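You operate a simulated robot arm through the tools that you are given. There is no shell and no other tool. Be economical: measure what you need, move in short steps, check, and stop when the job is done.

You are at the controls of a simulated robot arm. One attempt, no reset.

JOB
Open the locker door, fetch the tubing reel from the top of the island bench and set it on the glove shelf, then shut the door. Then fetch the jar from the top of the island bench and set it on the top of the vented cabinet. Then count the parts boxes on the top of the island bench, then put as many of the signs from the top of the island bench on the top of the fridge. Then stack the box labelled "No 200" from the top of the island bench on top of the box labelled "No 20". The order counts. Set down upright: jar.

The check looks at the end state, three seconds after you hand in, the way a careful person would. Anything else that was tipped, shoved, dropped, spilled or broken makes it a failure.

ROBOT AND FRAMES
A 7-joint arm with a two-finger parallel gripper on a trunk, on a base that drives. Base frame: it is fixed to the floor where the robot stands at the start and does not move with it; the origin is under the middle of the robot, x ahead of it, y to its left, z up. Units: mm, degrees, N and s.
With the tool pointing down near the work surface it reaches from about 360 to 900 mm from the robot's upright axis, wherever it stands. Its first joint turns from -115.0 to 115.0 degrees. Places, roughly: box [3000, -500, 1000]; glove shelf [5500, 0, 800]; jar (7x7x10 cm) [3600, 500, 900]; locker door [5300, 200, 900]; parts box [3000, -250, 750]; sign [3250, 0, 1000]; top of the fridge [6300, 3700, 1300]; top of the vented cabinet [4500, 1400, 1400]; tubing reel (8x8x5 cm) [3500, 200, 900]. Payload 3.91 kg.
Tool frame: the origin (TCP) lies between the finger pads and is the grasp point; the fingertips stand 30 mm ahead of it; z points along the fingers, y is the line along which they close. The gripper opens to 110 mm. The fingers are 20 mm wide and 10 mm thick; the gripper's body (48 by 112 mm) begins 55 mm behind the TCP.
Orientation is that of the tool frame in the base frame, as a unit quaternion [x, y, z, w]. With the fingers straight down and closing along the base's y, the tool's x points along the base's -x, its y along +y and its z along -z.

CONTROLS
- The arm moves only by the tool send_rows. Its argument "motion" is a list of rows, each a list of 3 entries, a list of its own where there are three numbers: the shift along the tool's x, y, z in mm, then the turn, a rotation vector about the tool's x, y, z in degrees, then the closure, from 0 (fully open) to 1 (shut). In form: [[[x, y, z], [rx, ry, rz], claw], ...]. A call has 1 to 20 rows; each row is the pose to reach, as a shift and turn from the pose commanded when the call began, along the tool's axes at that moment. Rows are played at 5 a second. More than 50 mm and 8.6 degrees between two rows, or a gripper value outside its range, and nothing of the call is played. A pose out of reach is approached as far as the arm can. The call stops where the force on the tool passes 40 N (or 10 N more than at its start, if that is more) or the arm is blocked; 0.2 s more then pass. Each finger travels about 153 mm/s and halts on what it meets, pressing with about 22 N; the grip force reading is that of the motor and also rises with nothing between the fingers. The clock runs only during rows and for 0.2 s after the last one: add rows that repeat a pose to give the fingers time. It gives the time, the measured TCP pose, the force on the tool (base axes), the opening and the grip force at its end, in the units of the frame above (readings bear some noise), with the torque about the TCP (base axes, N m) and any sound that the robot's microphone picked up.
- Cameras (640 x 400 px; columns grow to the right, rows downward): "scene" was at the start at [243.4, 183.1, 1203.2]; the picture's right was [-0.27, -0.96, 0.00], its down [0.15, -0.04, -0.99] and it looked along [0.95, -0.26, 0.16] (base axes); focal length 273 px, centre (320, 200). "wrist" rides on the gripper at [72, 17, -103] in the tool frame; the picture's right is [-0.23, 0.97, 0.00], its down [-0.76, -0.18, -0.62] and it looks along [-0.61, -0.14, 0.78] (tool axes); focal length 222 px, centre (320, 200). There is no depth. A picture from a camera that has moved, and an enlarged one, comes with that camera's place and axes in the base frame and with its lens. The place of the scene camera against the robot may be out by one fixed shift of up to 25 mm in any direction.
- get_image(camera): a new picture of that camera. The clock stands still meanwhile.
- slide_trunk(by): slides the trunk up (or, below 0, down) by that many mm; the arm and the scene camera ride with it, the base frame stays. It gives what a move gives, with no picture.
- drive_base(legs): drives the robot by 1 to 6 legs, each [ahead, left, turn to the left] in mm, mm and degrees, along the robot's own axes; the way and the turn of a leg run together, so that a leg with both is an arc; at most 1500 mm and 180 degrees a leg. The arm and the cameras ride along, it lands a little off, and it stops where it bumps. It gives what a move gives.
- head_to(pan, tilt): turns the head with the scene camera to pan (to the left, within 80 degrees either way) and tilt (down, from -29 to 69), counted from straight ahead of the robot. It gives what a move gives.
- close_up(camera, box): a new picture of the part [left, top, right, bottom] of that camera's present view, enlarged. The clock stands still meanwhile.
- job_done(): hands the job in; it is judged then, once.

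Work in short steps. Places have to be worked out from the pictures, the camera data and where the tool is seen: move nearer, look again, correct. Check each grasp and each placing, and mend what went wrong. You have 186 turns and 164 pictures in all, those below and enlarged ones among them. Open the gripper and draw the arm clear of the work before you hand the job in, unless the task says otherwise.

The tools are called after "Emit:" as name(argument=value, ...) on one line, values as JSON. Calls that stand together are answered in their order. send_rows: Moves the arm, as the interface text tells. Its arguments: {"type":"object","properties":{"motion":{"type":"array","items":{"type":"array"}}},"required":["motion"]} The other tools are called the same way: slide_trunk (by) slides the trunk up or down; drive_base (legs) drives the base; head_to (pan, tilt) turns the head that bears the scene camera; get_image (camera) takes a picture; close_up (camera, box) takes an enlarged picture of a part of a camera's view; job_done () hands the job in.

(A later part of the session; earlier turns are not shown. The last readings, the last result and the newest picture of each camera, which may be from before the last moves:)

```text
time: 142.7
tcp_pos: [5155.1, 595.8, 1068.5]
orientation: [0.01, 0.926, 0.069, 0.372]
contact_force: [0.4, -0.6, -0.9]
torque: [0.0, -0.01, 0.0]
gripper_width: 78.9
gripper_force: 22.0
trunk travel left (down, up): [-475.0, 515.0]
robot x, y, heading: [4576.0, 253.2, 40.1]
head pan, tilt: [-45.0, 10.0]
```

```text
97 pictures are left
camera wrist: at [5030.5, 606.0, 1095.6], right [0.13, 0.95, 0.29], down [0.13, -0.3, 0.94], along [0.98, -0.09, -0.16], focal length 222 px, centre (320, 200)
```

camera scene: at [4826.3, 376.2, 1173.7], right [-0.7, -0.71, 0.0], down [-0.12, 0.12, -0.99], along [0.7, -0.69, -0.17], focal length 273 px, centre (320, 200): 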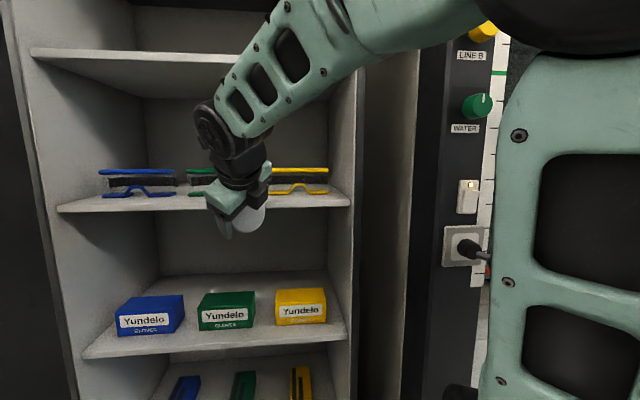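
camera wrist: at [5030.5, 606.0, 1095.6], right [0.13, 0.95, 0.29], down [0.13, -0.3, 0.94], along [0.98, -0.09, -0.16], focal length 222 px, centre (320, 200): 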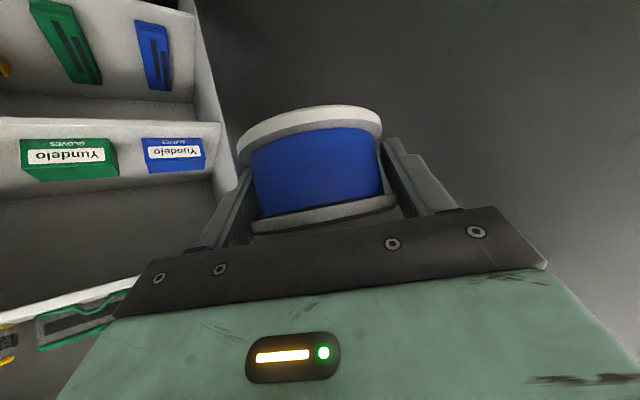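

Rolled back; the reel is still held. Level the reel to its grasp attitude and lower the trunk 205 mm.

Emit:
send_rows(motion=[[[0, 0, 0], [0, -3, -3.5], 0.7], [[0, 0, 0], [0, -5.7, -6.9], 0.7]])

Emit:
slide_trunk(by=-205)

Emit:
drive_base(legs=[[0, 0, -45]])

Emit:
get_image(camera="wrist")

Emit:
head_to(pan=-25, tilt=5)

Emit:
get_image(camera="scene")

```text
time: 143.3
tcp_pos: [5154.4, 596.3, 1068.9]
orientation: [-0.041, 0.905, 0.046, 0.422]
contact_force: [-0.8, -1.0, -1.9]
torque: [-0.03, 0.03, 0.01]
gripper_width: 78.6
gripper_force: 22.1
trunk travel left (down, up): [-475.0, 515.0]
robot x, y, heading: [4579.5, 255.2, 40.1]
head pan, tilt: [-45.0, 10.0]
```

```text
time: 145.6
tcp_pos: [5154.1, 596.8, 863.8]
orientation: [-0.04, 0.905, 0.046, 0.421]
contact_force: [0.3, 0.0, -0.6]
torque: [0.03, -0.03, 0.01]
gripper_width: 78.6
gripper_force: 21.7
trunk travel left (down, up): [-270.0, 720.0]
robot x, y, heading: [4577.4, 252.7, 40.3]
head pan, tilt: [-45.0, 10.0]
```

```text
time: 148.0
tcp_pos: [5225.1, 82.5, 864.3]
orientation: [0.312, 0.85, -0.12, 0.406]
contact_force: [0.4, -0.1, -0.2]
torque: [0.02, 0.03, 0.0]
gripper_width: 78.7
gripper_force: 21.7
trunk travel left (down, up): [-270.0, 720.0]
robot x, y, heading: [4575.8, 256.4, -5.0]
head pan, tilt: [-45.0, 10.0]
```

```text
96 pictures are left
camera wrist: at [5138.4, 174.7, 876.2], right [0.72, 0.66, 0.22], down [-0.13, -0.18, 0.97], along [0.68, -0.73, -0.04], focal length 222 px, centre (320, 200)
```

wrist: 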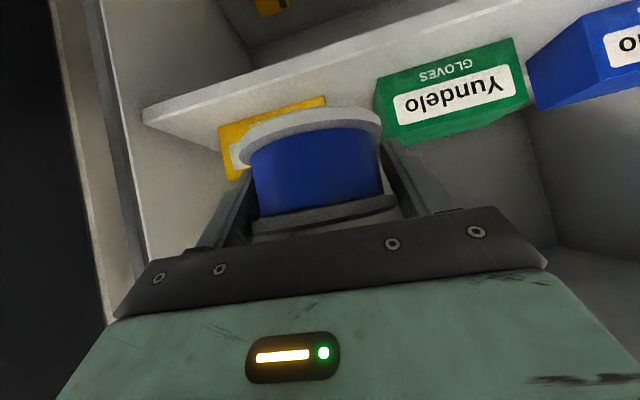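

```text
time: 148.9
tcp_pos: [5224.7, 82.3, 864.7]
orientation: [0.312, 0.85, -0.121, 0.406]
contact_force: [-0.7, -0.3, -0.9]
torque: [0.03, -0.02, 0.0]
gripper_width: 78.8
gripper_force: 22.3
trunk travel left (down, up): [-270.0, 720.0]
robot x, y, heading: [4574.9, 255.8, -5.1]
head pan, tilt: [-25.0, 5.0]
```

```text
95 pictures are left
camera scene: at [4835.4, 399.9, 976.2], right [-0.5, -0.86, 0.0], down [-0.08, 0.04, -1.0], along [0.86, -0.5, -0.09], focal length 273 px, centre (320, 200)
```

scene: 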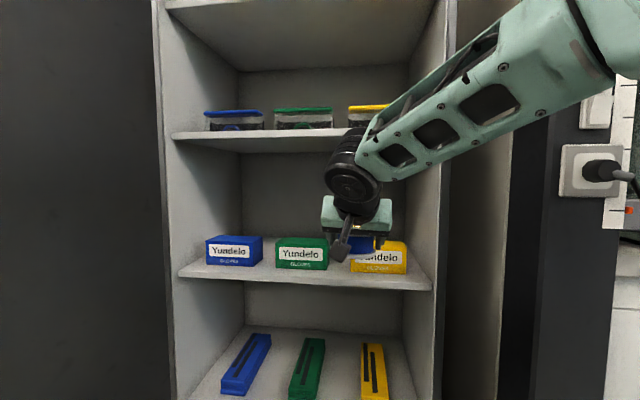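

The forearm's elbow would hit the jamb in this yawed posture, so I need the tool aligned straight ahead of the robot. Turn left into free space and bring the tool to relative yaw 0, centred.

Emit:
drive_base(legs=[[0, 0, 35]])

Emit:
send_rows(motion=[[[0, 20, -10], [-4.1, 0.3, -3.4], 0.7], [[0, 40, -20], [-8.2, 0.6, -6.8], 0.7], [[0, 60, -30], [-12.2, 0.8, -10.2], 0.7], [[0, 75, -40], [-16.3, 1.1, -13.6], 0.7], [[0, 88, -45], [-20.4, 1.4, -17], 0.7], [[0, 88, -45], [-24.5, 1.6, -20.4], 0.7]])

```text
time: 150.9
tcp_pos: [5207.7, 482.7, 864.5]
orientation: [0.042, 0.905, 0.007, 0.423]
contact_force: [0.3, 0.3, -1.4]
torque: [0.01, 0.0, -0.02]
gripper_width: 78.9
gripper_force: 21.7
trunk travel left (down, up): [-270.0, 720.0]
robot x, y, heading: [4573.8, 255.6, 29.4]
head pan, tilt: [-25.0, 5.0]
```

```text
time: 152.3
tcp_pos: [5179.0, 573.8, 897.7]
orientation: [-0.207, 0.882, 0.124, 0.405]
contact_force: [0.4, -0.8, -0.7]
torque: [0.01, 0.02, 0.01]
gripper_width: 78.9
gripper_force: 21.8
trunk travel left (down, up): [-270.0, 720.0]
robot x, y, heading: [4576.6, 253.6, 29.7]
head pan, tilt: [-25.0, 5.0]
```

Aligned and reachable. Now turn and strafe to be square in front of the locker.

Emit:
drive_base(legs=[[0, 0, -40], [190, 335, 0], [0, 0, -28.5]])

Emit:
get_image(camera="wrist")

Emit:
head_to(pan=-15, tilt=5)

Emit:
get_image(camera="scene")

```text
time: 156.3
tcp_pos: [5454.5, 363.2, 897.4]
orientation: [0.111, 0.9, -0.029, 0.421]
contact_force: [-10.8, -1.6, 3.3]
torque: [0.21, -0.11, 0.4]
gripper_width: 78.5
gripper_force: 22.1
trunk travel left (down, up): [-270.0, 720.0]
robot x, y, heading: [4791.0, 511.4, -10.8]
head pan, tilt: [-25.0, 5.0]
stopped in leg 2: the force on the tool passed its limit (the readings are from after the stop); the commanded pose is now the measured one
```

```text
94 pictures are left
camera wrist: at [5335.9, 407.2, 910.2], right [0.36, 0.91, 0.21], down [-0.03, -0.22, 0.98], along [0.93, -0.36, -0.05], focal length 222 px, centre (320, 200)
```

wrist: 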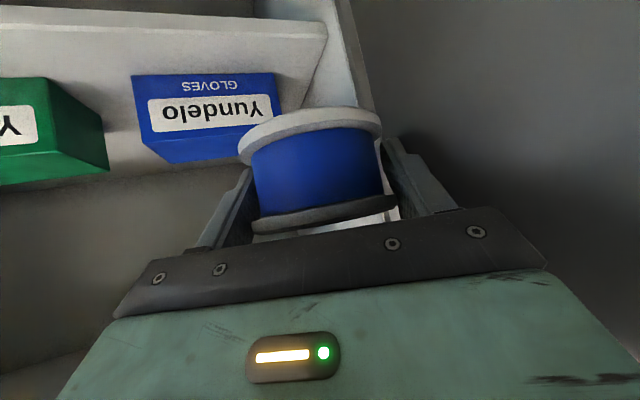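

```text
time: 157.1
tcp_pos: [5455.4, 362.8, 897.4]
orientation: [0.11, 0.9, -0.028, 0.421]
contact_force: [-14.3, -4.2, 5.2]
torque: [0.21, -0.09, 0.46]
gripper_width: 78.5
gripper_force: 21.9
trunk travel left (down, up): [-270.0, 720.0]
robot x, y, heading: [4789.1, 514.1, -10.5]
head pan, tilt: [-15.0, 5.0]
```

```text
93 pictures are left
camera scene: at [5071.3, 648.9, 976.4], right [-0.43, -0.9, 0.0], down [-0.08, 0.04, -1.0], along [0.9, -0.43, -0.09], focal length 273 px, centre (320, 200)
```

scene: 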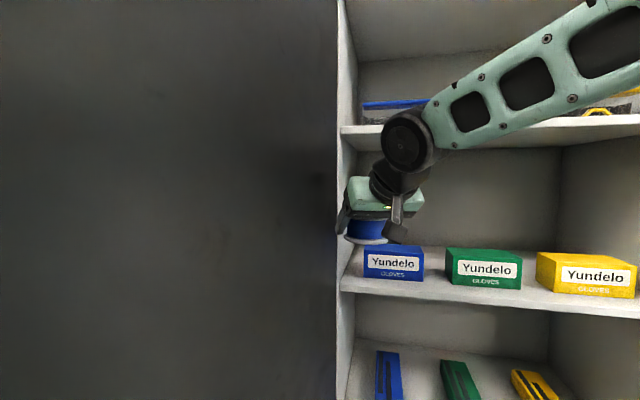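

The hand touched the left jamb lightly. Step back/right and then finish the turn to square up.

Emit:
drive_base(legs=[[-64, -56, 0], [0, 0, -28]])

Emit:
get_image(camera="scene")

Emit:
get_image(camera="wrist")

```text
time: 159.5
tcp_pos: [5233.8, 25.0, 897.3]
orientation: [0.326, 0.846, -0.129, 0.401]
contact_force: [-0.6, 0.0, -1.9]
torque: [0.02, 0.02, 0.0]
gripper_width: 78.6
gripper_force: 21.4
trunk travel left (down, up): [-270.0, 720.0]
robot x, y, heading: [4717.7, 469.7, -38.8]
head pan, tilt: [-15.0, 5.0]
```

```text
92 pictures are left
camera scene: at [5031.8, 466.6, 976.2], right [-0.81, -0.59, 0.0], down [-0.05, 0.07, -1.0], along [0.59, -0.8, -0.09], focal length 273 px, centre (320, 200)
```

scene: 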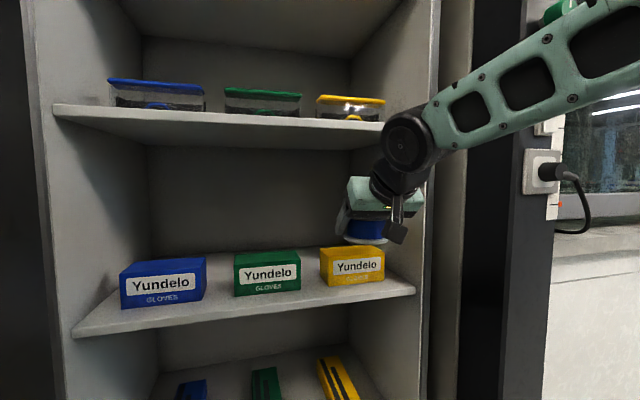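

```text
91 pictures are left
camera wrist: at [5149.1, 119.5, 909.6], right [0.75, 0.63, 0.21], down [-0.13, -0.18, 0.98], along [0.65, -0.75, -0.05], focal length 222 px, centre (320, 200)
```

wrist: 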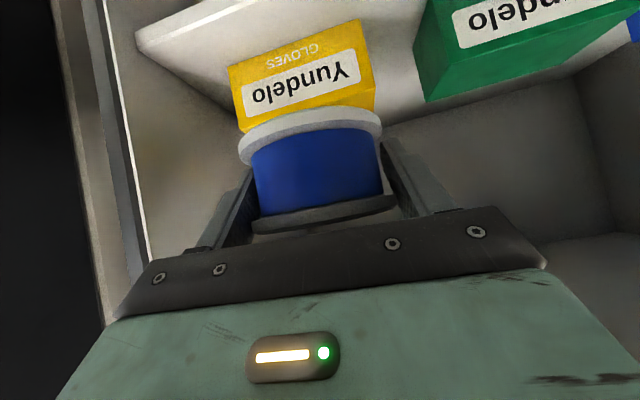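

Squared up: TCP depth ≈0, arm shape can stay fixed; use the base to insert and trunk for height. Strafe left 150 mm, lower 25 mm, advance 110 mm, and check clearances.

Emit:
drive_base(legs=[[0, 150, 0]])

Emit:
slide_trunk(by=-25)

Emit:
drive_base(legs=[[110, 0, 0]])

Emit:
get_image(camera="scene")

Emit:
get_image(camera="wrist")

```text
time: 160.9
tcp_pos: [5326.7, 141.7, 897.3]
orientation: [0.327, 0.847, -0.129, 0.4]
contact_force: [-0.2, -0.4, -0.5]
torque: [0.02, 0.01, 0.01]
gripper_width: 78.7
gripper_force: 22.2
trunk travel left (down, up): [-270.0, 720.0]
robot x, y, heading: [4814.1, 587.9, -38.8]
head pan, tilt: [-15.0, 5.0]
```

```text
time: 161.6
tcp_pos: [5327.6, 141.8, 871.5]
orientation: [0.328, 0.846, -0.129, 0.4]
contact_force: [0.1, -0.4, -0.9]
torque: [-0.02, 0.0, -0.01]
gripper_width: 78.7
gripper_force: 21.7
trunk travel left (down, up): [-245.0, 745.0]
robot x, y, heading: [4813.1, 584.5, -38.8]
head pan, tilt: [-15.0, 5.0]
```

```text
time: 162.8
tcp_pos: [5411.8, 72.8, 871.9]
orientation: [0.327, 0.847, -0.129, 0.4]
contact_force: [0.1, -0.3, -0.9]
torque: [0.01, 0.01, 0.0]
gripper_width: 78.6
gripper_force: 22.0
trunk travel left (down, up): [-245.0, 745.0]
robot x, y, heading: [4896.7, 519.1, -38.6]
head pan, tilt: [-15.0, 5.0]
```

```text
90 pictures are left
camera scene: at [5211.8, 514.8, 951.2], right [-0.81, -0.59, 0.0], down [-0.05, 0.07, -1.0], along [0.59, -0.8, -0.09], focal length 273 px, centre (320, 200)
```

scene: 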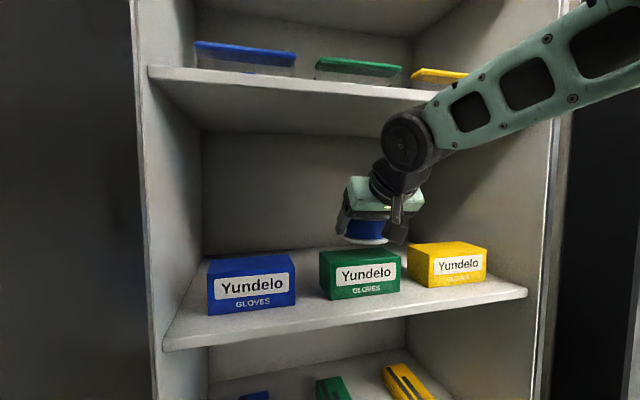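

```text
89 pictures are left
camera wrist: at [5328.7, 167.5, 884.6], right [0.75, 0.63, 0.21], down [-0.13, -0.18, 0.98], along [0.65, -0.76, -0.05], focal length 222 px, centre (320, 200)
```

wrist: 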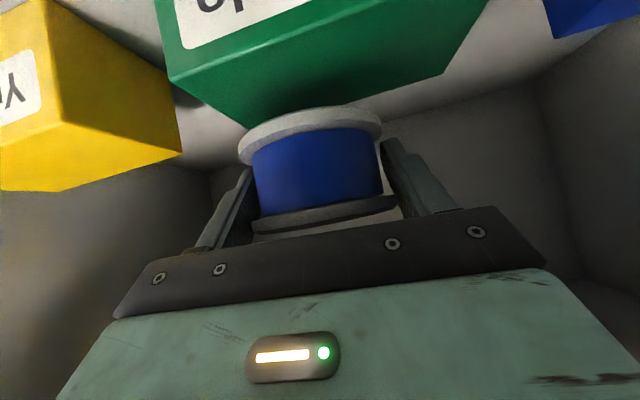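

Clearances look workable: box backs are ≈112 mm deep, top z≈828; the forearm slopes ~19°. Advance 60, lower 26 (reel now past box), then advance further in a checked step.

Emit:
drive_base(legs=[[62, 0, 0]])

Emit:
slide_trunk(by=-25)

Emit:
get_image(camera="scene")

Emit:
get_image(camera="wrist")

```text
time: 163.8
tcp_pos: [5459.8, 33.2, 871.5]
orientation: [0.327, 0.846, -0.129, 0.4]
contact_force: [0.1, 0.5, -1.8]
torque: [0.0, 0.0, -0.01]
gripper_width: 78.6
gripper_force: 22.1
trunk travel left (down, up): [-245.0, 745.0]
robot x, y, heading: [4946.4, 481.0, -38.9]
head pan, tilt: [-15.0, 5.0]
```

```text
time: 164.5
tcp_pos: [5460.7, 33.2, 847.7]
orientation: [0.326, 0.847, -0.129, 0.4]
contact_force: [0.4, -0.2, -1.2]
torque: [0.02, -0.02, -0.02]
gripper_width: 78.6
gripper_force: 21.7
trunk travel left (down, up): [-220.0, 770.0]
robot x, y, heading: [4943.8, 480.6, -39.0]
head pan, tilt: [-15.0, 5.0]
```

```text
88 pictures are left
camera scene: at [5259.8, 476.3, 926.1], right [-0.81, -0.59, 0.0], down [-0.05, 0.07, -1.0], along [0.59, -0.8, -0.09], focal length 273 px, centre (320, 200)
```

scene: 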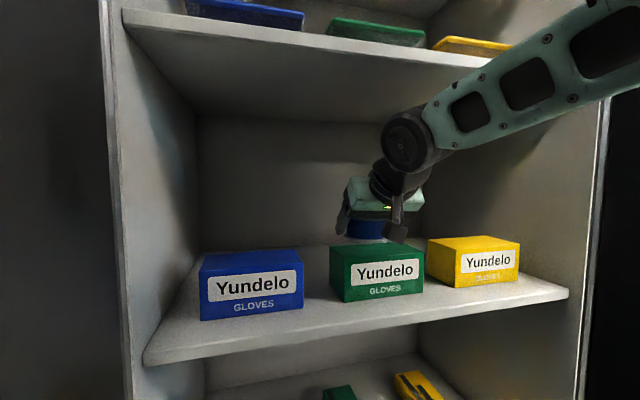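

```text
87 pictures are left
camera wrist: at [5376.8, 129.1, 859.5], right [0.75, 0.63, 0.21], down [-0.13, -0.18, 0.98], along [0.65, -0.76, -0.05], focal length 222 px, centre (320, 200)
```

wrist: 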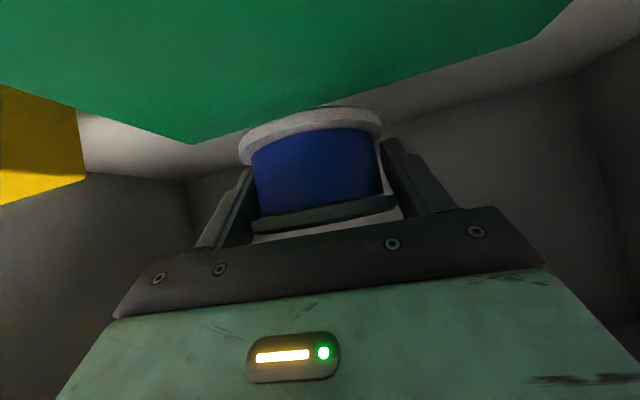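

Reel is behind the green box, camera clears its top. Advance 55 mm and check the forearm against the goggles shelf.

Emit:
drive_base(legs=[[55, 0, 0]])

Emit:
get_image(camera="scene")

```text
time: 165.4
tcp_pos: [5501.8, -0.5, 846.8]
orientation: [0.327, 0.847, -0.129, 0.4]
contact_force: [-0.8, 0.7, -1.4]
torque: [-0.04, -0.02, -0.02]
gripper_width: 78.7
gripper_force: 22.4
trunk travel left (down, up): [-220.0, 770.0]
robot x, y, heading: [4988.7, 444.7, -38.6]
head pan, tilt: [-15.0, 5.0]
```

```text
86 pictures are left
camera scene: at [5302.7, 441.9, 926.2], right [-0.81, -0.59, 0.0], down [-0.05, 0.07, -1.0], along [0.59, -0.8, -0.09], focal length 273 px, centre (320, 200)
```

scene: 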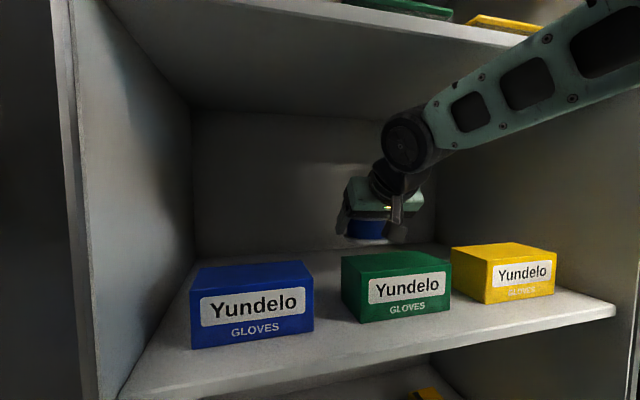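

About 24 mm more is needed for the camera to clear the box back; forearm gap is ~10 mm. Lower 4 mm and advance 30 mm in small steps.

Emit:
slide_trunk(by=-4)

Emit:
drive_base(legs=[[32, 0, 0]])

Emit:
get_image(camera="scene")

Emit:
get_image(camera="wrist")

```text
time: 166.0
tcp_pos: [5502.7, -0.1, 842.3]
orientation: [0.327, 0.846, -0.129, 0.4]
contact_force: [0.2, 0.6, -1.2]
torque: [0.01, -0.01, 0.04]
gripper_width: 78.4
gripper_force: 22.1
trunk travel left (down, up): [-216.0, 774.0]
robot x, y, heading: [4991.4, 445.2, -38.9]
head pan, tilt: [-15.0, 5.0]
```

```text
time: 166.8
tcp_pos: [5528.1, -20.4, 842.5]
orientation: [0.327, 0.846, -0.129, 0.4]
contact_force: [0.6, -0.3, -0.8]
torque: [-0.01, 0.02, 0.0]
gripper_width: 78.5
gripper_force: 22.1
trunk travel left (down, up): [-216.0, 774.0]
robot x, y, heading: [5012.9, 424.0, -38.7]
head pan, tilt: [-15.0, 5.0]
```

```text
85 pictures are left
camera scene: at [5327.5, 421.9, 922.2], right [-0.81, -0.59, 0.0], down [-0.05, 0.07, -1.0], along [0.59, -0.8, -0.09], focal length 273 px, centre (320, 200)
```

scene: 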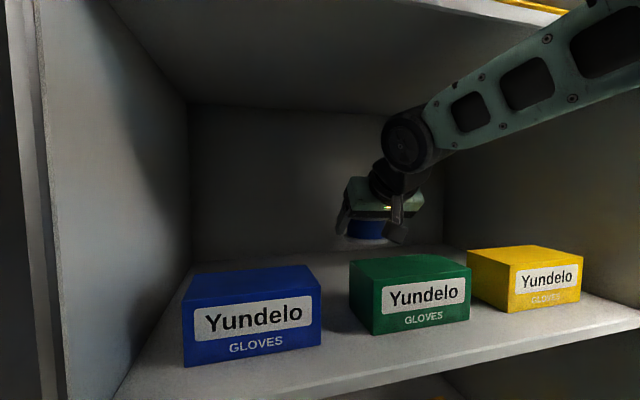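

```text
84 pictures are left
camera wrist: at [5444.5, 74.6, 855.6], right [0.75, 0.63, 0.21], down [-0.13, -0.18, 0.98], along [0.65, -0.76, -0.05], focal length 222 px, centre (320, 200)
```

wrist: 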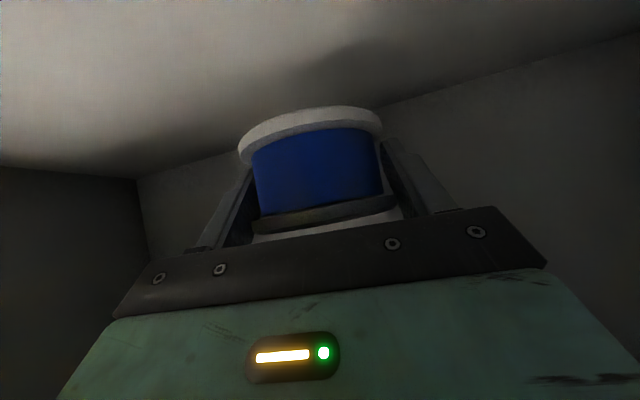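

Camera is now past the box back. Advance 10 mm more, then lower 34 mm and check force.

Emit:
drive_base(legs=[[12, 0, 0]])

Emit:
slide_trunk(by=-30)

Emit:
get_image(camera="wrist")

Emit:
get_image(camera="scene")

```text
time: 167.6
tcp_pos: [5538.4, -28.2, 842.7]
orientation: [0.327, 0.846, -0.129, 0.4]
contact_force: [-0.3, -0.9, -0.6]
torque: [-0.03, -0.01, 0.02]
gripper_width: 78.6
gripper_force: 22.6
trunk travel left (down, up): [-216.0, 774.0]
robot x, y, heading: [5025.5, 415.8, -39.0]
head pan, tilt: [-15.0, 5.0]
```

```text
time: 168.2
tcp_pos: [5537.9, -29.1, 827.0]
orientation: [0.327, 0.842, -0.131, 0.408]
contact_force: [-1.9, -0.3, 14.9]
torque: [1.66, 1.64, 0.29]
gripper_width: 78.8
gripper_force: 22.0
trunk travel left (down, up): [-192.0, 798.0]
robot x, y, heading: [5021.5, 419.6, -38.8]
head pan, tilt: [-15.0, 5.0]
stopped: the force on the tool passed its limit (the readings are from after the stop); the commanded pose is now the measured one
```

```text
83 pictures are left
camera wrist: at [5454.2, 66.9, 837.3], right [0.74, 0.63, 0.22], down [-0.15, -0.17, 0.97], along [0.65, -0.76, -0.03], focal length 222 px, centre (320, 200)
```

wrist: 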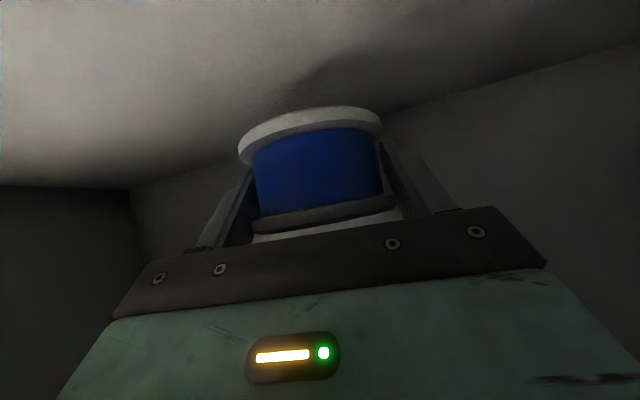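

```text
82 pictures are left
camera scene: at [5336.6, 414.4, 897.9], right [-0.81, -0.59, 0.0], down [-0.05, 0.07, -1.0], along [0.59, -0.8, -0.09], focal length 273 px, centre (320, 200)
```

scene: 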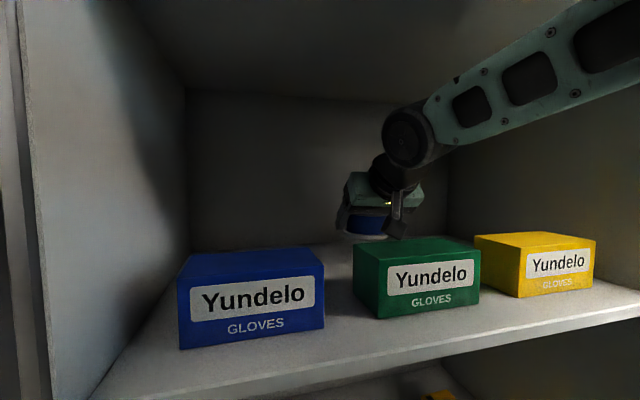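

The camera housing touched the green box's back-top edge (contact computed ~119 mm deep). Raise 16 mm, advance 28 mm, and lower again.

Emit:
slide_trunk(by=17)

Emit:
drive_base(legs=[[28, 0, 0]])

Emit:
slide_trunk(by=-25)

Emit:
get_image(camera="scene")

```text
time: 168.8
tcp_pos: [5538.1, -28.4, 842.0]
orientation: [0.327, 0.843, -0.13, 0.406]
contact_force: [0.8, -1.0, -1.5]
torque: [0.02, -0.01, 0.01]
gripper_width: 78.6
gripper_force: 22.2
trunk travel left (down, up): [-209.0, 781.0]
robot x, y, heading: [5026.2, 416.7, -38.9]
head pan, tilt: [-15.0, 5.0]
```

```text
time: 169.6
tcp_pos: [5559.5, -46.1, 843.1]
orientation: [0.327, 0.844, -0.13, 0.406]
contact_force: [-0.9, 0.7, -1.0]
torque: [0.02, 0.03, 0.02]
gripper_width: 78.7
gripper_force: 22.1
trunk travel left (down, up): [-209.0, 781.0]
robot x, y, heading: [5045.8, 399.3, -38.8]
head pan, tilt: [-15.0, 5.0]
```

```text
time: 170.3
tcp_pos: [5559.8, -47.0, 816.6]
orientation: [0.327, 0.843, -0.131, 0.407]
contact_force: [0.0, -0.3, -1.1]
torque: [0.01, 0.0, 0.01]
gripper_width: 78.7
gripper_force: 21.5
trunk travel left (down, up): [-184.0, 806.0]
robot x, y, heading: [5041.5, 399.2, -38.8]
head pan, tilt: [-15.0, 5.0]
```

```text
81 pictures are left
camera scene: at [5358.7, 396.6, 889.8], right [-0.81, -0.59, 0.0], down [-0.05, 0.07, -1.0], along [0.59, -0.8, -0.09], focal length 273 px, centre (320, 200)
```

scene: 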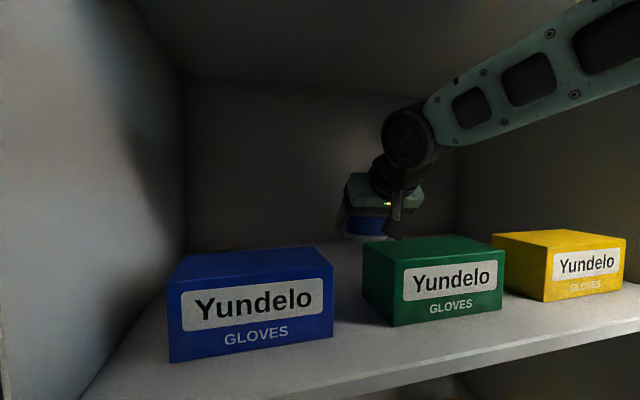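

Clear of the box now. Lower in small steps until the reel touches the shelf.

Emit:
slide_trunk(by=-10)

Emit:
slide_trunk(by=-6)

Emit:
slide_trunk(by=-5)

```text
time: 170.9
tcp_pos: [5559.7, -45.7, 807.1]
orientation: [0.327, 0.843, -0.13, 0.407]
contact_force: [0.6, -0.2, -1.1]
torque: [0.03, -0.02, -0.02]
gripper_width: 78.9
gripper_force: 22.3
trunk travel left (down, up): [-174.0, 816.0]
robot x, y, heading: [5046.2, 400.1, -38.8]
head pan, tilt: [-15.0, 5.0]
```

```text
time: 171.5
tcp_pos: [5559.6, -45.2, 800.5]
orientation: [0.327, 0.843, -0.131, 0.407]
contact_force: [0.2, -0.4, -1.0]
torque: [0.03, 0.0, 0.02]
gripper_width: 78.5
gripper_force: 22.2
trunk travel left (down, up): [-168.0, 822.0]
robot x, y, heading: [5045.6, 399.2, -38.9]
head pan, tilt: [-15.0, 5.0]
```

```text
time: 172.0
tcp_pos: [5560.7, -45.8, 796.9]
orientation: [0.327, 0.843, -0.131, 0.407]
contact_force: [-1.2, 0.2, -1.2]
torque: [-0.02, 0.04, -0.01]
gripper_width: 78.9
gripper_force: 22.0
trunk travel left (down, up): [-163.0, 827.0]
robot x, y, heading: [5044.6, 401.8, -38.8]
head pan, tilt: [-15.0, 5.0]
```

Emit:
slide_trunk(by=-4)

Emit:
slide_trunk(by=-4)

Emit:
get_image(camera="wrist")

```text
time: 172.5
tcp_pos: [5559.0, -47.1, 791.7]
orientation: [0.327, 0.843, -0.13, 0.406]
contact_force: [-0.3, -0.3, -1.3]
torque: [0.0, -0.01, -0.03]
gripper_width: 78.5
gripper_force: 21.3
trunk travel left (down, up): [-159.0, 831.0]
robot x, y, heading: [5045.3, 400.1, -39.0]
head pan, tilt: [-15.0, 5.0]
```

```text
time: 173.1
tcp_pos: [5560.0, -46.1, 790.3]
orientation: [0.327, 0.842, -0.132, 0.408]
contact_force: [1.9, 0.1, 13.4]
torque: [-0.1, 0.52, -0.02]
gripper_width: 78.6
gripper_force: 21.6
trunk travel left (down, up): [-155.0, 835.0]
robot x, y, heading: [5047.0, 399.3, -38.9]
head pan, tilt: [-15.0, 5.0]
```

```text
80 pictures are left
camera wrist: at [5476.4, 49.3, 800.8], right [0.74, 0.63, 0.22], down [-0.15, -0.17, 0.97], along [0.65, -0.76, -0.03], focal length 222 px, centre (320, 200)
```

wrist: 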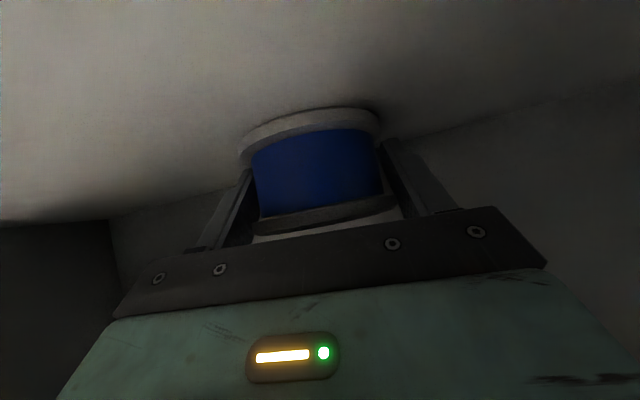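

The reel has touched the shelf (13 N up). Open the gripper and raise slightly.

Emit:
send_rows(motion=[[[0, 0, 0], [0, 0, 0], 0.4], [[0, 0, 0], [0, 0, 0], 0.2], [[0, 0, 0], [0, 0, 0], 0], [[0, 0, 0], [0, 0, 0], 0]])

Emit:
get_image(camera="wrist")

Emit:
slide_trunk(by=48)

Emit:
get_image(camera="wrist")

```text
time: 174.1
tcp_pos: [5559.3, -44.4, 789.3]
orientation: [0.326, 0.843, -0.13, 0.408]
contact_force: [2.7, 10.7, 16.7]
torque: [-0.46, 0.25, -0.07]
gripper_width: 104.6
gripper_force: 0.1
trunk travel left (down, up): [-155.0, 835.0]
robot x, y, heading: [5044.0, 400.3, -38.9]
head pan, tilt: [-15.0, 5.0]
```

```text
79 pictures are left
camera wrist: at [5476.3, 49.9, 799.9], right [0.74, 0.63, 0.22], down [-0.14, -0.17, 0.97], along [0.65, -0.76, -0.03], focal length 222 px, centre (320, 200)
```

wrist: 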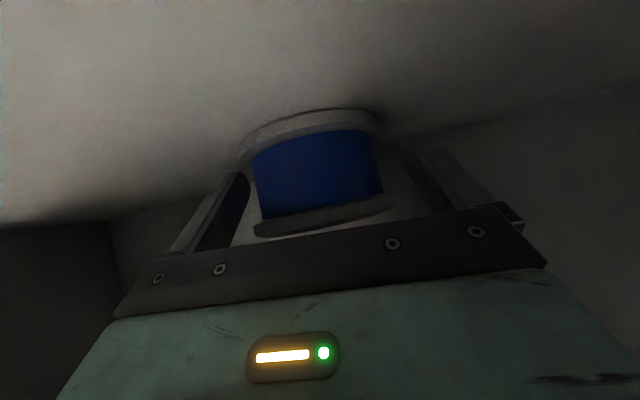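

```text
time: 175.0
tcp_pos: [5559.5, -45.2, 837.3]
orientation: [0.328, 0.843, -0.131, 0.406]
contact_force: [-0.1, 0.5, 0.1]
torque: [0.01, 0.0, 0.02]
gripper_width: 110.1
gripper_force: 0.1
trunk travel left (down, up): [-203.0, 787.0]
robot x, y, heading: [5047.8, 399.4, -38.6]
head pan, tilt: [-15.0, 5.0]
```

```text
78 pictures are left
camera wrist: at [5476.1, 48.8, 847.0], right [0.74, 0.63, 0.22], down [-0.14, -0.17, 0.97], along [0.65, -0.76, -0.04], focal length 222 px, centre (320, 200)
```

wrist: 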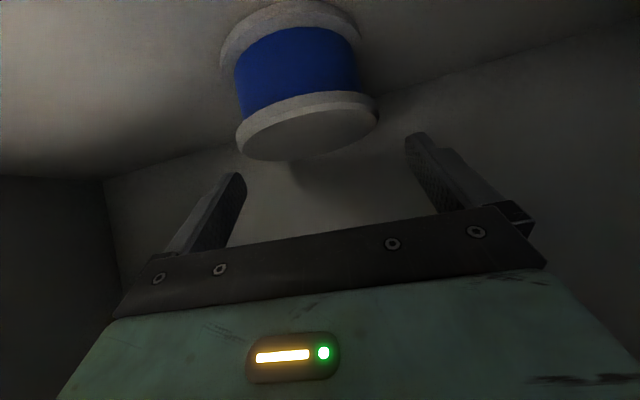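

The reel sits flat on the shelf. Raise slightly more, back straight out of the locker, then fold the arm to a tool-down pose.

Emit:
slide_trunk(by=6)

Emit:
drive_base(legs=[[-150, 0, 0], [-210, 0, 0]])

Emit:
get_image(camera="scene")

Emit:
get_image(camera="wrist")

```text
time: 175.5
tcp_pos: [5559.4, -46.1, 842.4]
orientation: [0.327, 0.843, -0.13, 0.406]
contact_force: [-0.6, 0.0, 0.7]
torque: [0.01, -0.05, 0.01]
gripper_width: 110.2
gripper_force: 0.1
trunk travel left (down, up): [-209.0, 781.0]
robot x, y, heading: [5046.6, 398.2, -38.8]
head pan, tilt: [-15.0, 5.0]
```

```text
time: 178.1
tcp_pos: [5277.7, 179.5, 842.8]
orientation: [0.327, 0.843, -0.131, 0.406]
contact_force: [-0.1, -0.4, -0.2]
torque: [0.03, -0.01, 0.01]
gripper_width: 110.0
gripper_force: 0.0
trunk travel left (down, up): [-209.0, 781.0]
robot x, y, heading: [4765.1, 627.6, -39.1]
head pan, tilt: [-15.0, 5.0]
```

```text
77 pictures are left
camera scene: at [5077.9, 622.4, 914.9], right [-0.81, -0.59, 0.0], down [-0.05, 0.07, -1.0], along [0.59, -0.8, -0.09], focal length 273 px, centre (320, 200)
```

scene: 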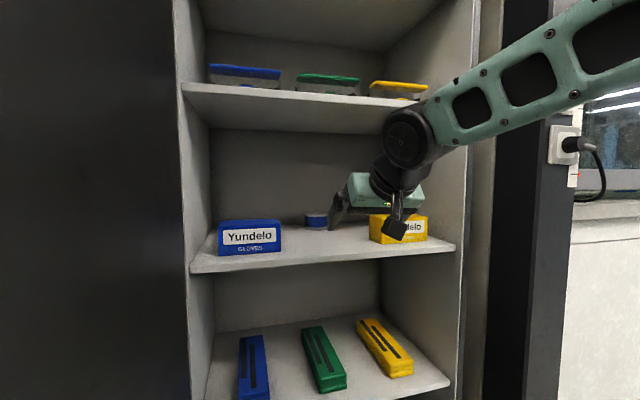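

```text
76 pictures are left
camera wrist: at [5195.0, 274.6, 853.1], right [0.74, 0.63, 0.22], down [-0.14, -0.17, 0.97], along [0.65, -0.76, -0.04], focal length 222 px, centre (320, 200)
```

wrist: 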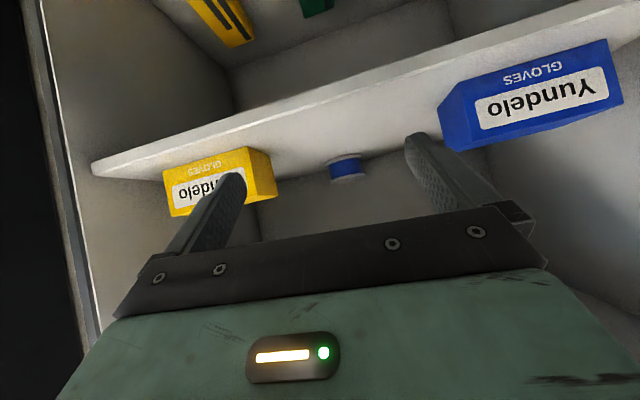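

The green glove box is no longer visible between the blue and yellow ones. I need to find where it is — look lower and around.

Emit:
head_to(pan=-10, tilt=50)

Emit:
get_image(camera="scene")

Emit:
close_up(camera="wrist", box=[100, 0, 640, 260])

```text
time: 179.3
tcp_pos: [5279.6, 178.9, 842.1]
orientation: [0.328, 0.843, -0.13, 0.406]
contact_force: [-0.6, 0.9, -0.3]
torque: [-0.01, -0.04, 0.03]
gripper_width: 109.9
gripper_force: 0.1
trunk travel left (down, up): [-209.0, 781.0]
robot x, y, heading: [4765.7, 626.8, -38.9]
head pan, tilt: [-10.0, 50.0]
```

```text
75 pictures are left
camera scene: at [5074.5, 638.5, 845.0], right [-0.75, -0.66, 0.0], down [-0.5, 0.58, -0.64], along [0.42, -0.48, -0.77], focal length 273 px, centre (320, 200)
```

scene: 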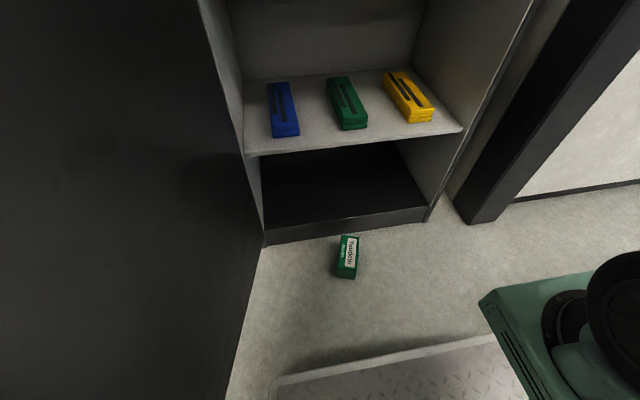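

```text
1.19 times, centred on (370, 130) of wrist
camera zoom: at [5195.0, 274.6, 853.1], right [0.74, 0.63, 0.22], down [-0.14, -0.17, 0.97], along [0.65, -0.76, -0.04], focal length 263 px, centre (261, 283)
```

zoom: 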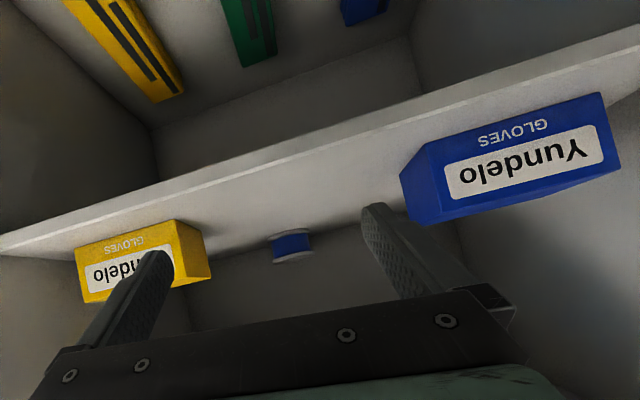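

The green glove box was dragged off and lies on the floor in front of the locker. I must put it back. First a close look at how it lies.

Emit:
close_up(camera="scene", box=[280, 200, 420, 300])

```text
4.00 times, centred on (350, 250) of scene
camera zoom: at [5074.5, 638.5, 845.0], right [-0.75, -0.66, 0.0], down [-0.5, 0.58, -0.64], along [0.42, -0.48, -0.77], focal length 1091 px, centre (200, 0)
```

zoom: 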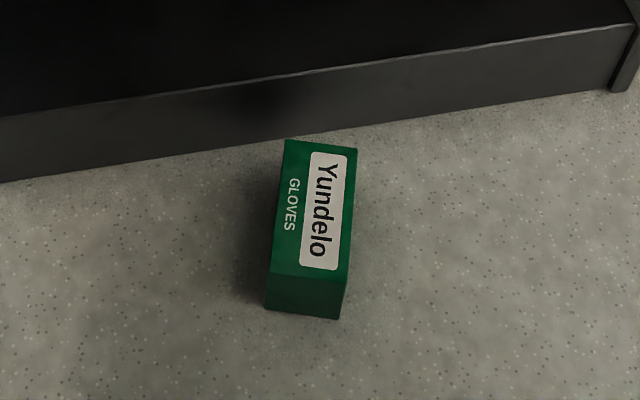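

It lies front-face-up at about (5290, 255) on the floor, long axis heading ≈ -57°. Plan: pick it by its 58 mm sides, re-erect it on the bench, and return it to the shelf. First bring the tool to vertical above the box.

Emit:
send_rows(motion=[[[5, 9, -3], [0, 7.2, 0], 0], [[10, 18, -5], [0, 14.4, 0], 0], [[15, 27, -8], [0, 21.6, 0], 0], [[20, 36, -10], [0, 28.8, 0], 0], [[25, 46, -13], [0, 36, 0], 0], [[30, 55, -15], [0, 43.2, 0], 0], [[36, 64, -18], [0, 50.4, 0], 0]])

Emit:
send_rows(motion=[[[0, 0, 20], [0, 0, 6], 0], [[0, 0, 50], [0, 0, 12], 0], [[0, 0, 80], [0, 0, 18], 0], [[0, 0, 120], [0, 0, 18], 0], [[0, 0, 160], [0, 0, 18], 0], [[0, 0, 200], [0, 0, 18], 0]])

Emit:
slide_trunk(by=-205)

Emit:
get_image(camera="wrist")

```text
time: 180.9
tcp_pos: [5292.9, 252.6, 829.8]
orientation: [0.353, 0.936, 0.022, 0.008]
contact_force: [-0.3, 0.5, 0.4]
torque: [0.0, 0.02, -0.03]
gripper_width: 110.3
gripper_force: 0.1
trunk travel left (down, up): [-209.0, 781.0]
robot x, y, heading: [4768.1, 624.1, -38.9]
head pan, tilt: [-10.0, 50.0]
```

```text
time: 182.3
tcp_pos: [5299.8, 259.0, 628.5]
orientation: [0.494, 0.869, 0.021, 0.006]
contact_force: [0.0, -0.5, -0.1]
torque: [0.0, 0.0, 0.04]
gripper_width: 110.0
gripper_force: 0.0
trunk travel left (down, up): [-209.0, 781.0]
robot x, y, heading: [4765.4, 626.1, -39.1]
head pan, tilt: [-10.0, 50.0]
```

```text
time: 184.5
tcp_pos: [5299.9, 259.2, 424.3]
orientation: [0.495, 0.869, 0.022, 0.006]
contact_force: [1.0, 0.0, 0.7]
torque: [-0.02, 0.0, 0.01]
gripper_width: 109.7
gripper_force: 0.0
trunk travel left (down, up): [-4.0, 986.0]
robot x, y, heading: [4763.7, 626.3, -38.3]
head pan, tilt: [-10.0, 50.0]
```

```text
72 pictures are left
camera wrist: at [5274.4, 326.5, 529.7], right [0.95, 0.3, 0.04], down [0.22, -0.77, 0.61], along [0.21, -0.57, -0.8], focal length 222 px, centre (320, 200)
```

wrist: 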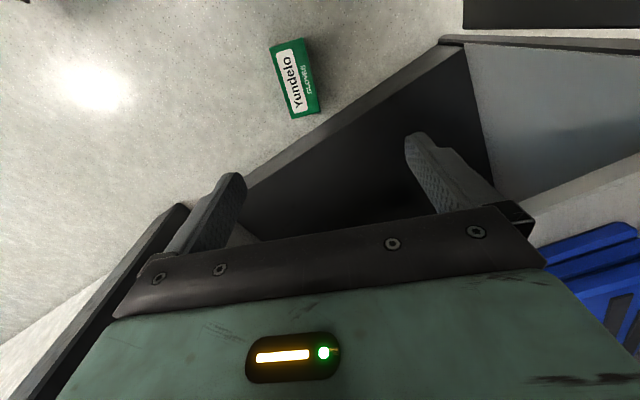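

Box seen at about (5270, 254). Descend 250 mm with that correction and look again.

Emit:
send_rows(motion=[[[2, -5, 42], [0, 0, 0], 0], [[4, -10, 84], [0, 0, 0], 0], [[6, -15, 126], [0, 0, 0], 0], [[8, -20, 168], [0, 0, 0], 0], [[10, -25, 210], [0, 0, 0], 0], [[11, -28, 250], [0, 0, 0], 0]])

Emit:
get_image(camera="wrist")

```text
time: 185.9
tcp_pos: [5278.8, 262.2, 173.2]
orientation: [0.493, 0.869, 0.022, 0.005]
contact_force: [-0.9, -0.3, 0.1]
torque: [-0.01, -0.04, 0.05]
gripper_width: 110.2
gripper_force: 0.0
trunk travel left (down, up): [-4.0, 986.0]
robot x, y, heading: [4762.8, 626.0, -38.7]
head pan, tilt: [-10.0, 50.0]
```

```text
71 pictures are left
camera wrist: at [5252.4, 329.8, 278.2], right [0.95, 0.3, 0.04], down [0.22, -0.77, 0.61], along [0.21, -0.57, -0.79], focal length 222 px, centre (320, 200)
```

wrist: 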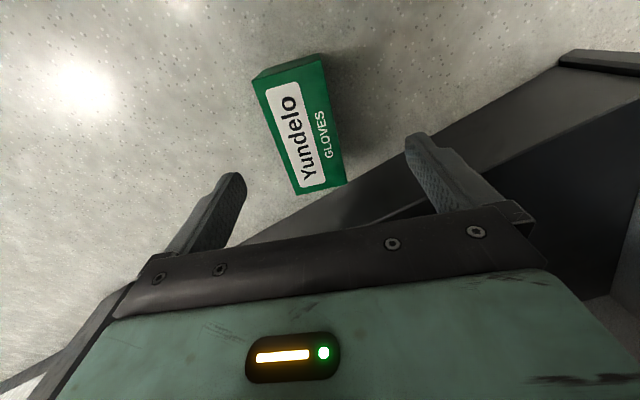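

Position confirmed (5271, 253), aligned. Descend to grasp height and close.

Emit:
send_rows(motion=[[[-2, -6, 45], [0, 0, 0], 0], [[-3, -12, 90], [0, 0, 0], 0], [[-5, -18, 132], [0, 0, 0], 0], [[-5, -18, 132], [0, 0, 0], 0.3], [[-5, -18, 132], [0, 0, 0], 0.6], [[-5, -18, 132], [0, 0, 0], 0.8], [[-5, -18, 132], [0, 0, 0], 0.8]])

Emit:
get_image(camera="wrist")

```text
time: 187.5
tcp_pos: [5267.8, 254.2, 40.7]
orientation: [0.495, 0.869, 0.023, 0.004]
contact_force: [0.7, 0.8, -0.6]
torque: [-0.02, 0.03, 0.0]
gripper_width: 62.1
gripper_force: 22.4
trunk travel left (down, up): [-4.0, 986.0]
robot x, y, heading: [4766.9, 627.1, -38.7]
head pan, tilt: [-10.0, 50.0]
```

```text
70 pictures are left
camera wrist: at [5242.5, 321.0, 145.8], right [0.95, 0.3, 0.04], down [0.22, -0.77, 0.61], along [0.21, -0.57, -0.8], focal length 222 px, centre (320, 200)
```

wrist: 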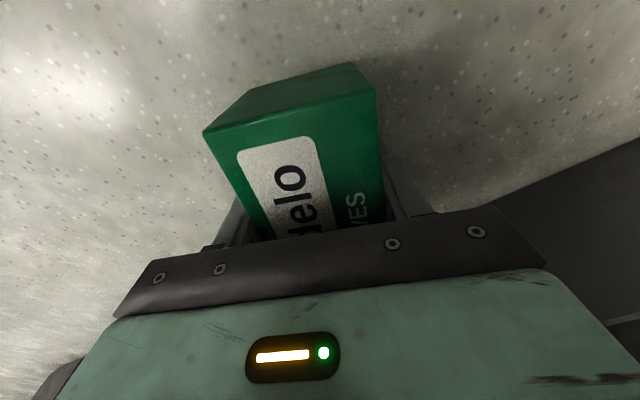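

The box is gripped (62 mm). Lift with the trunk, raise and retract the arm, keeping the box in front of the robot.

Emit:
slide_trunk(by=471)

Emit:
send_rows(motion=[[[19, -7, -41], [0, 0, 0], 0.8], [[38, -14, -82], [0, 0, 0], 0.8], [[57, -21, -123], [0, 0, 0], 0.8], [[76, -28, -164], [0, 0, 0], 0.8], [[95, -35, -205], [0, 0, 0], 0.8], [[114, -42, -246], [0, 0, 0], 0.8], [[133, -49, -287], [0, 0, 0], 0.8], [[152, -56, -328], [0, 0, 0], 0.8], [[171, -63, -369], [0, 0, 0], 0.8], [[190, -70, -410], [0, 0, 0], 0.8], [[207, -75, -450], [0, 0, 0], 0.8]])

Emit:
drive_base(legs=[[85, 0, 0], [0, 0, -90], [900, 0, 0], [0, 0, -90]])

Emit:
head_to(pan=-10, tilt=28)

Emit:
get_image(camera="scene")

```text
refused: 471 is not a number from -400 to 400
```

```text
time: 189.9
tcp_pos: [5094.3, 371.5, 457.6]
orientation: [0.495, 0.869, 0.021, 0.005]
contact_force: [-0.6, -0.1, -1.9]
torque: [0.02, -0.01, -0.02]
gripper_width: 61.9
gripper_force: 22.2
out of reach, approached as far as the arm can: row 11
trunk travel left (down, up): [-4.0, 986.0]
robot x, y, heading: [4765.9, 628.3, -39.1]
head pan, tilt: [-10.0, 50.0]
```

```text
time: 203.0
tcp_pos: [3928.5, 118.4, 458.7]
orientation: [0.869, -0.495, -0.004, 0.022]
contact_force: [0.1, 0.0, -2.2]
torque: [0.0, -0.04, -0.02]
gripper_width: 61.8
gripper_force: 22.0
trunk travel left (down, up): [-4.0, 986.0]
robot x, y, heading: [4261.0, -139.3, 141.2]
head pan, tilt: [-10.0, 50.0]
```

```text
time: 203.8
tcp_pos: [3930.9, 119.3, 458.8]
orientation: [0.868, -0.495, -0.004, 0.022]
contact_force: [0.4, -0.2, -2.1]
torque: [-0.02, 0.02, -0.02]
gripper_width: 61.8
gripper_force: 21.8
trunk travel left (down, up): [-4.0, 986.0]
robot x, y, heading: [4262.1, -137.6, 141.0]
head pan, tilt: [-10.0, 28.0]
```

```text
69 pictures are left
camera scene: at [3980.1, -137.0, 672.6], right [0.75, 0.66, 0.0], down [0.31, -0.35, -0.88], along [-0.58, 0.67, -0.47], focal length 273 px, centre (320, 200)
```

scene: 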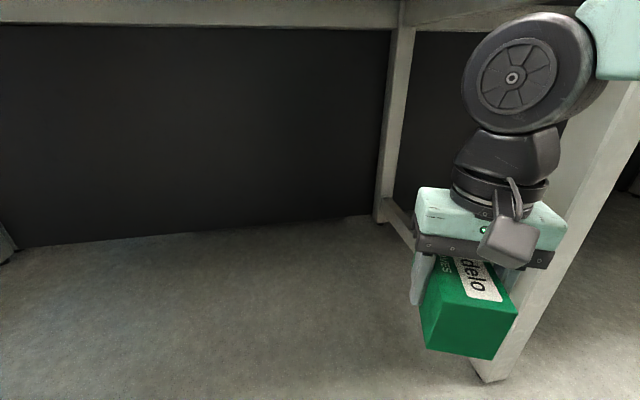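

The trunk lift had been refused, so the hand is low near the bench edge. Back away first, then raise the trunk in two steps.

Emit:
drive_base(legs=[[-150, 0, 0]])

Emit:
slide_trunk(by=300)

Emit:
slide_trunk(by=250)

Emit:
get_image(camera="scene")

```text
time: 205.2
tcp_pos: [4046.0, 24.9, 458.4]
orientation: [0.869, -0.494, -0.004, 0.021]
contact_force: [0.7, -0.1, -2.1]
torque: [-0.02, -0.04, 0.01]
gripper_width: 61.6
gripper_force: 22.1
trunk travel left (down, up): [-4.0, 986.0]
robot x, y, heading: [4375.9, -230.7, 141.0]
head pan, tilt: [-10.0, 28.0]
```

```text
time: 208.2
tcp_pos: [4045.8, 23.9, 758.5]
orientation: [0.869, -0.494, -0.004, 0.021]
contact_force: [-0.5, -0.3, -2.1]
torque: [0.01, -0.03, 0.0]
gripper_width: 62.0
gripper_force: 22.6
trunk travel left (down, up): [-304.0, 686.0]
robot x, y, heading: [4375.2, -229.0, 141.0]
head pan, tilt: [-10.0, 28.0]
```

```text
time: 210.8
tcp_pos: [4046.5, 24.4, 1008.7]
orientation: [0.869, -0.495, -0.004, 0.021]
contact_force: [-0.1, -0.1, -2.3]
torque: [-0.03, 0.0, -0.01]
gripper_width: 61.8
gripper_force: 22.0
trunk travel left (down, up): [-554.0, 436.0]
robot x, y, heading: [4376.1, -229.1, 140.9]
head pan, tilt: [-10.0, 28.0]
```

```text
68 pictures are left
camera scene: at [4097.3, -231.5, 1222.6], right [0.75, 0.66, 0.0], down [0.31, -0.35, -0.88], along [-0.58, 0.67, -0.47], focal length 273 px, centre (320, 200)
```

scene: 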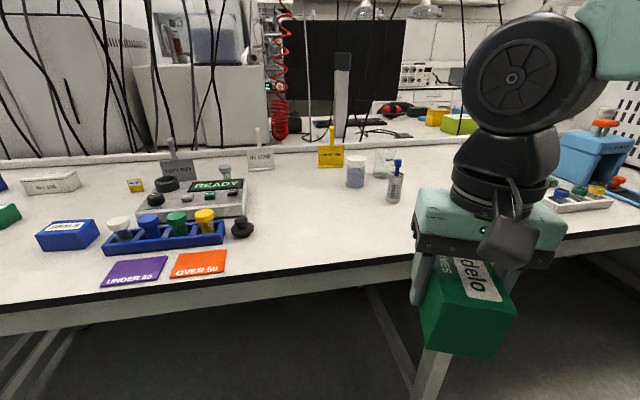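

Clear view; the bench spot in front of the jar is free. Yaw the tool 110° so the box's bottom side faces the robot, then extend while pitching 60°.

Emit:
send_rows(motion=[[[0, 0, 0], [0, 0, -8.5], 0.8], [[0, 0, 0], [0, 0, -17], 0.8], [[0, 0, 0], [0, 0, -25.5], 0.8], [[0, 0, 0], [0, 0, -34], 0.8], [[0, 0, 0], [0, 0, -42.5], 0.8], [[0, 0, 0], [0, 0, -51], 0.8], [[0, 0, 0], [0, 0, -59.5], 0.8], [[0, 0, 0], [0, 0, -68], 0.8], [[0, 0, 0], [0, 0, -76.5], 0.8], [[0, 0, 0], [0, 0, -85], 0.8], [[0, 0, 0], [0, 0, -93.5], 0.8], [[0, 0, 0], [0, 0, -102], 0.8], [[0, 0, 0], [0, 0, -110], 0.8]])

Emit:
send_rows(motion=[[[0, -29, -15], [7.5, 0, 0], 0.8], [[0, -58, -30], [15, 0, 0], 0.8], [[0, -86, -45], [22.5, 0, 0], 0.8], [[0, -115, -60], [30, 0, 0], 0.8], [[0, -144, -75], [37.5, 0, 0], 0.8], [[0, -172, -90], [45, 0, 0], 0.8], [[0, -201, -105], [52.5, 0, 0], 0.8], [[0, -230, -120], [60, 0, 0], 0.8]])

Emit:
get_image(camera="scene")

```text
time: 213.6
tcp_pos: [4047.1, 23.9, 1008.1]
orientation: [0.903, 0.429, -0.021, 0.008]
contact_force: [0.4, -0.2, -1.8]
torque: [0.02, -0.01, -0.01]
gripper_width: 62.0
gripper_force: 22.1
trunk travel left (down, up): [-554.0, 436.0]
robot x, y, heading: [4372.1, -229.7, 141.2]
head pan, tilt: [-10.0, 28.0]
```

```text
time: 215.4
tcp_pos: [3873.4, 172.9, 1128.2]
orientation: [0.786, 0.361, -0.231, -0.445]
contact_force: [0.4, 0.8, -1.3]
torque: [-0.02, -0.01, -0.02]
gripper_width: 61.6
gripper_force: 22.2
out of reach, approached as far as the arm can: row 1, 2, 3, 4
trunk travel left (down, up): [-554.0, 436.0]
robot x, y, heading: [4374.0, -233.2, 141.0]
head pan, tilt: [-10.0, 28.0]
```

```text
67 pictures are left
camera scene: at [4097.4, -231.4, 1222.7], right [0.75, 0.66, 0.0], down [0.31, -0.35, -0.88], along [-0.58, 0.67, -0.47], focal length 273 px, centre (320, 200)
```

scene: 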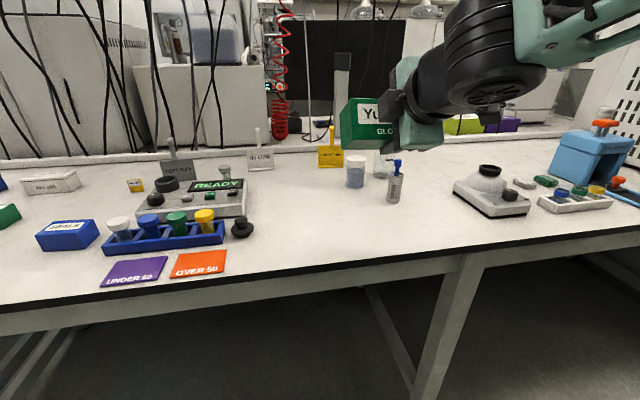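

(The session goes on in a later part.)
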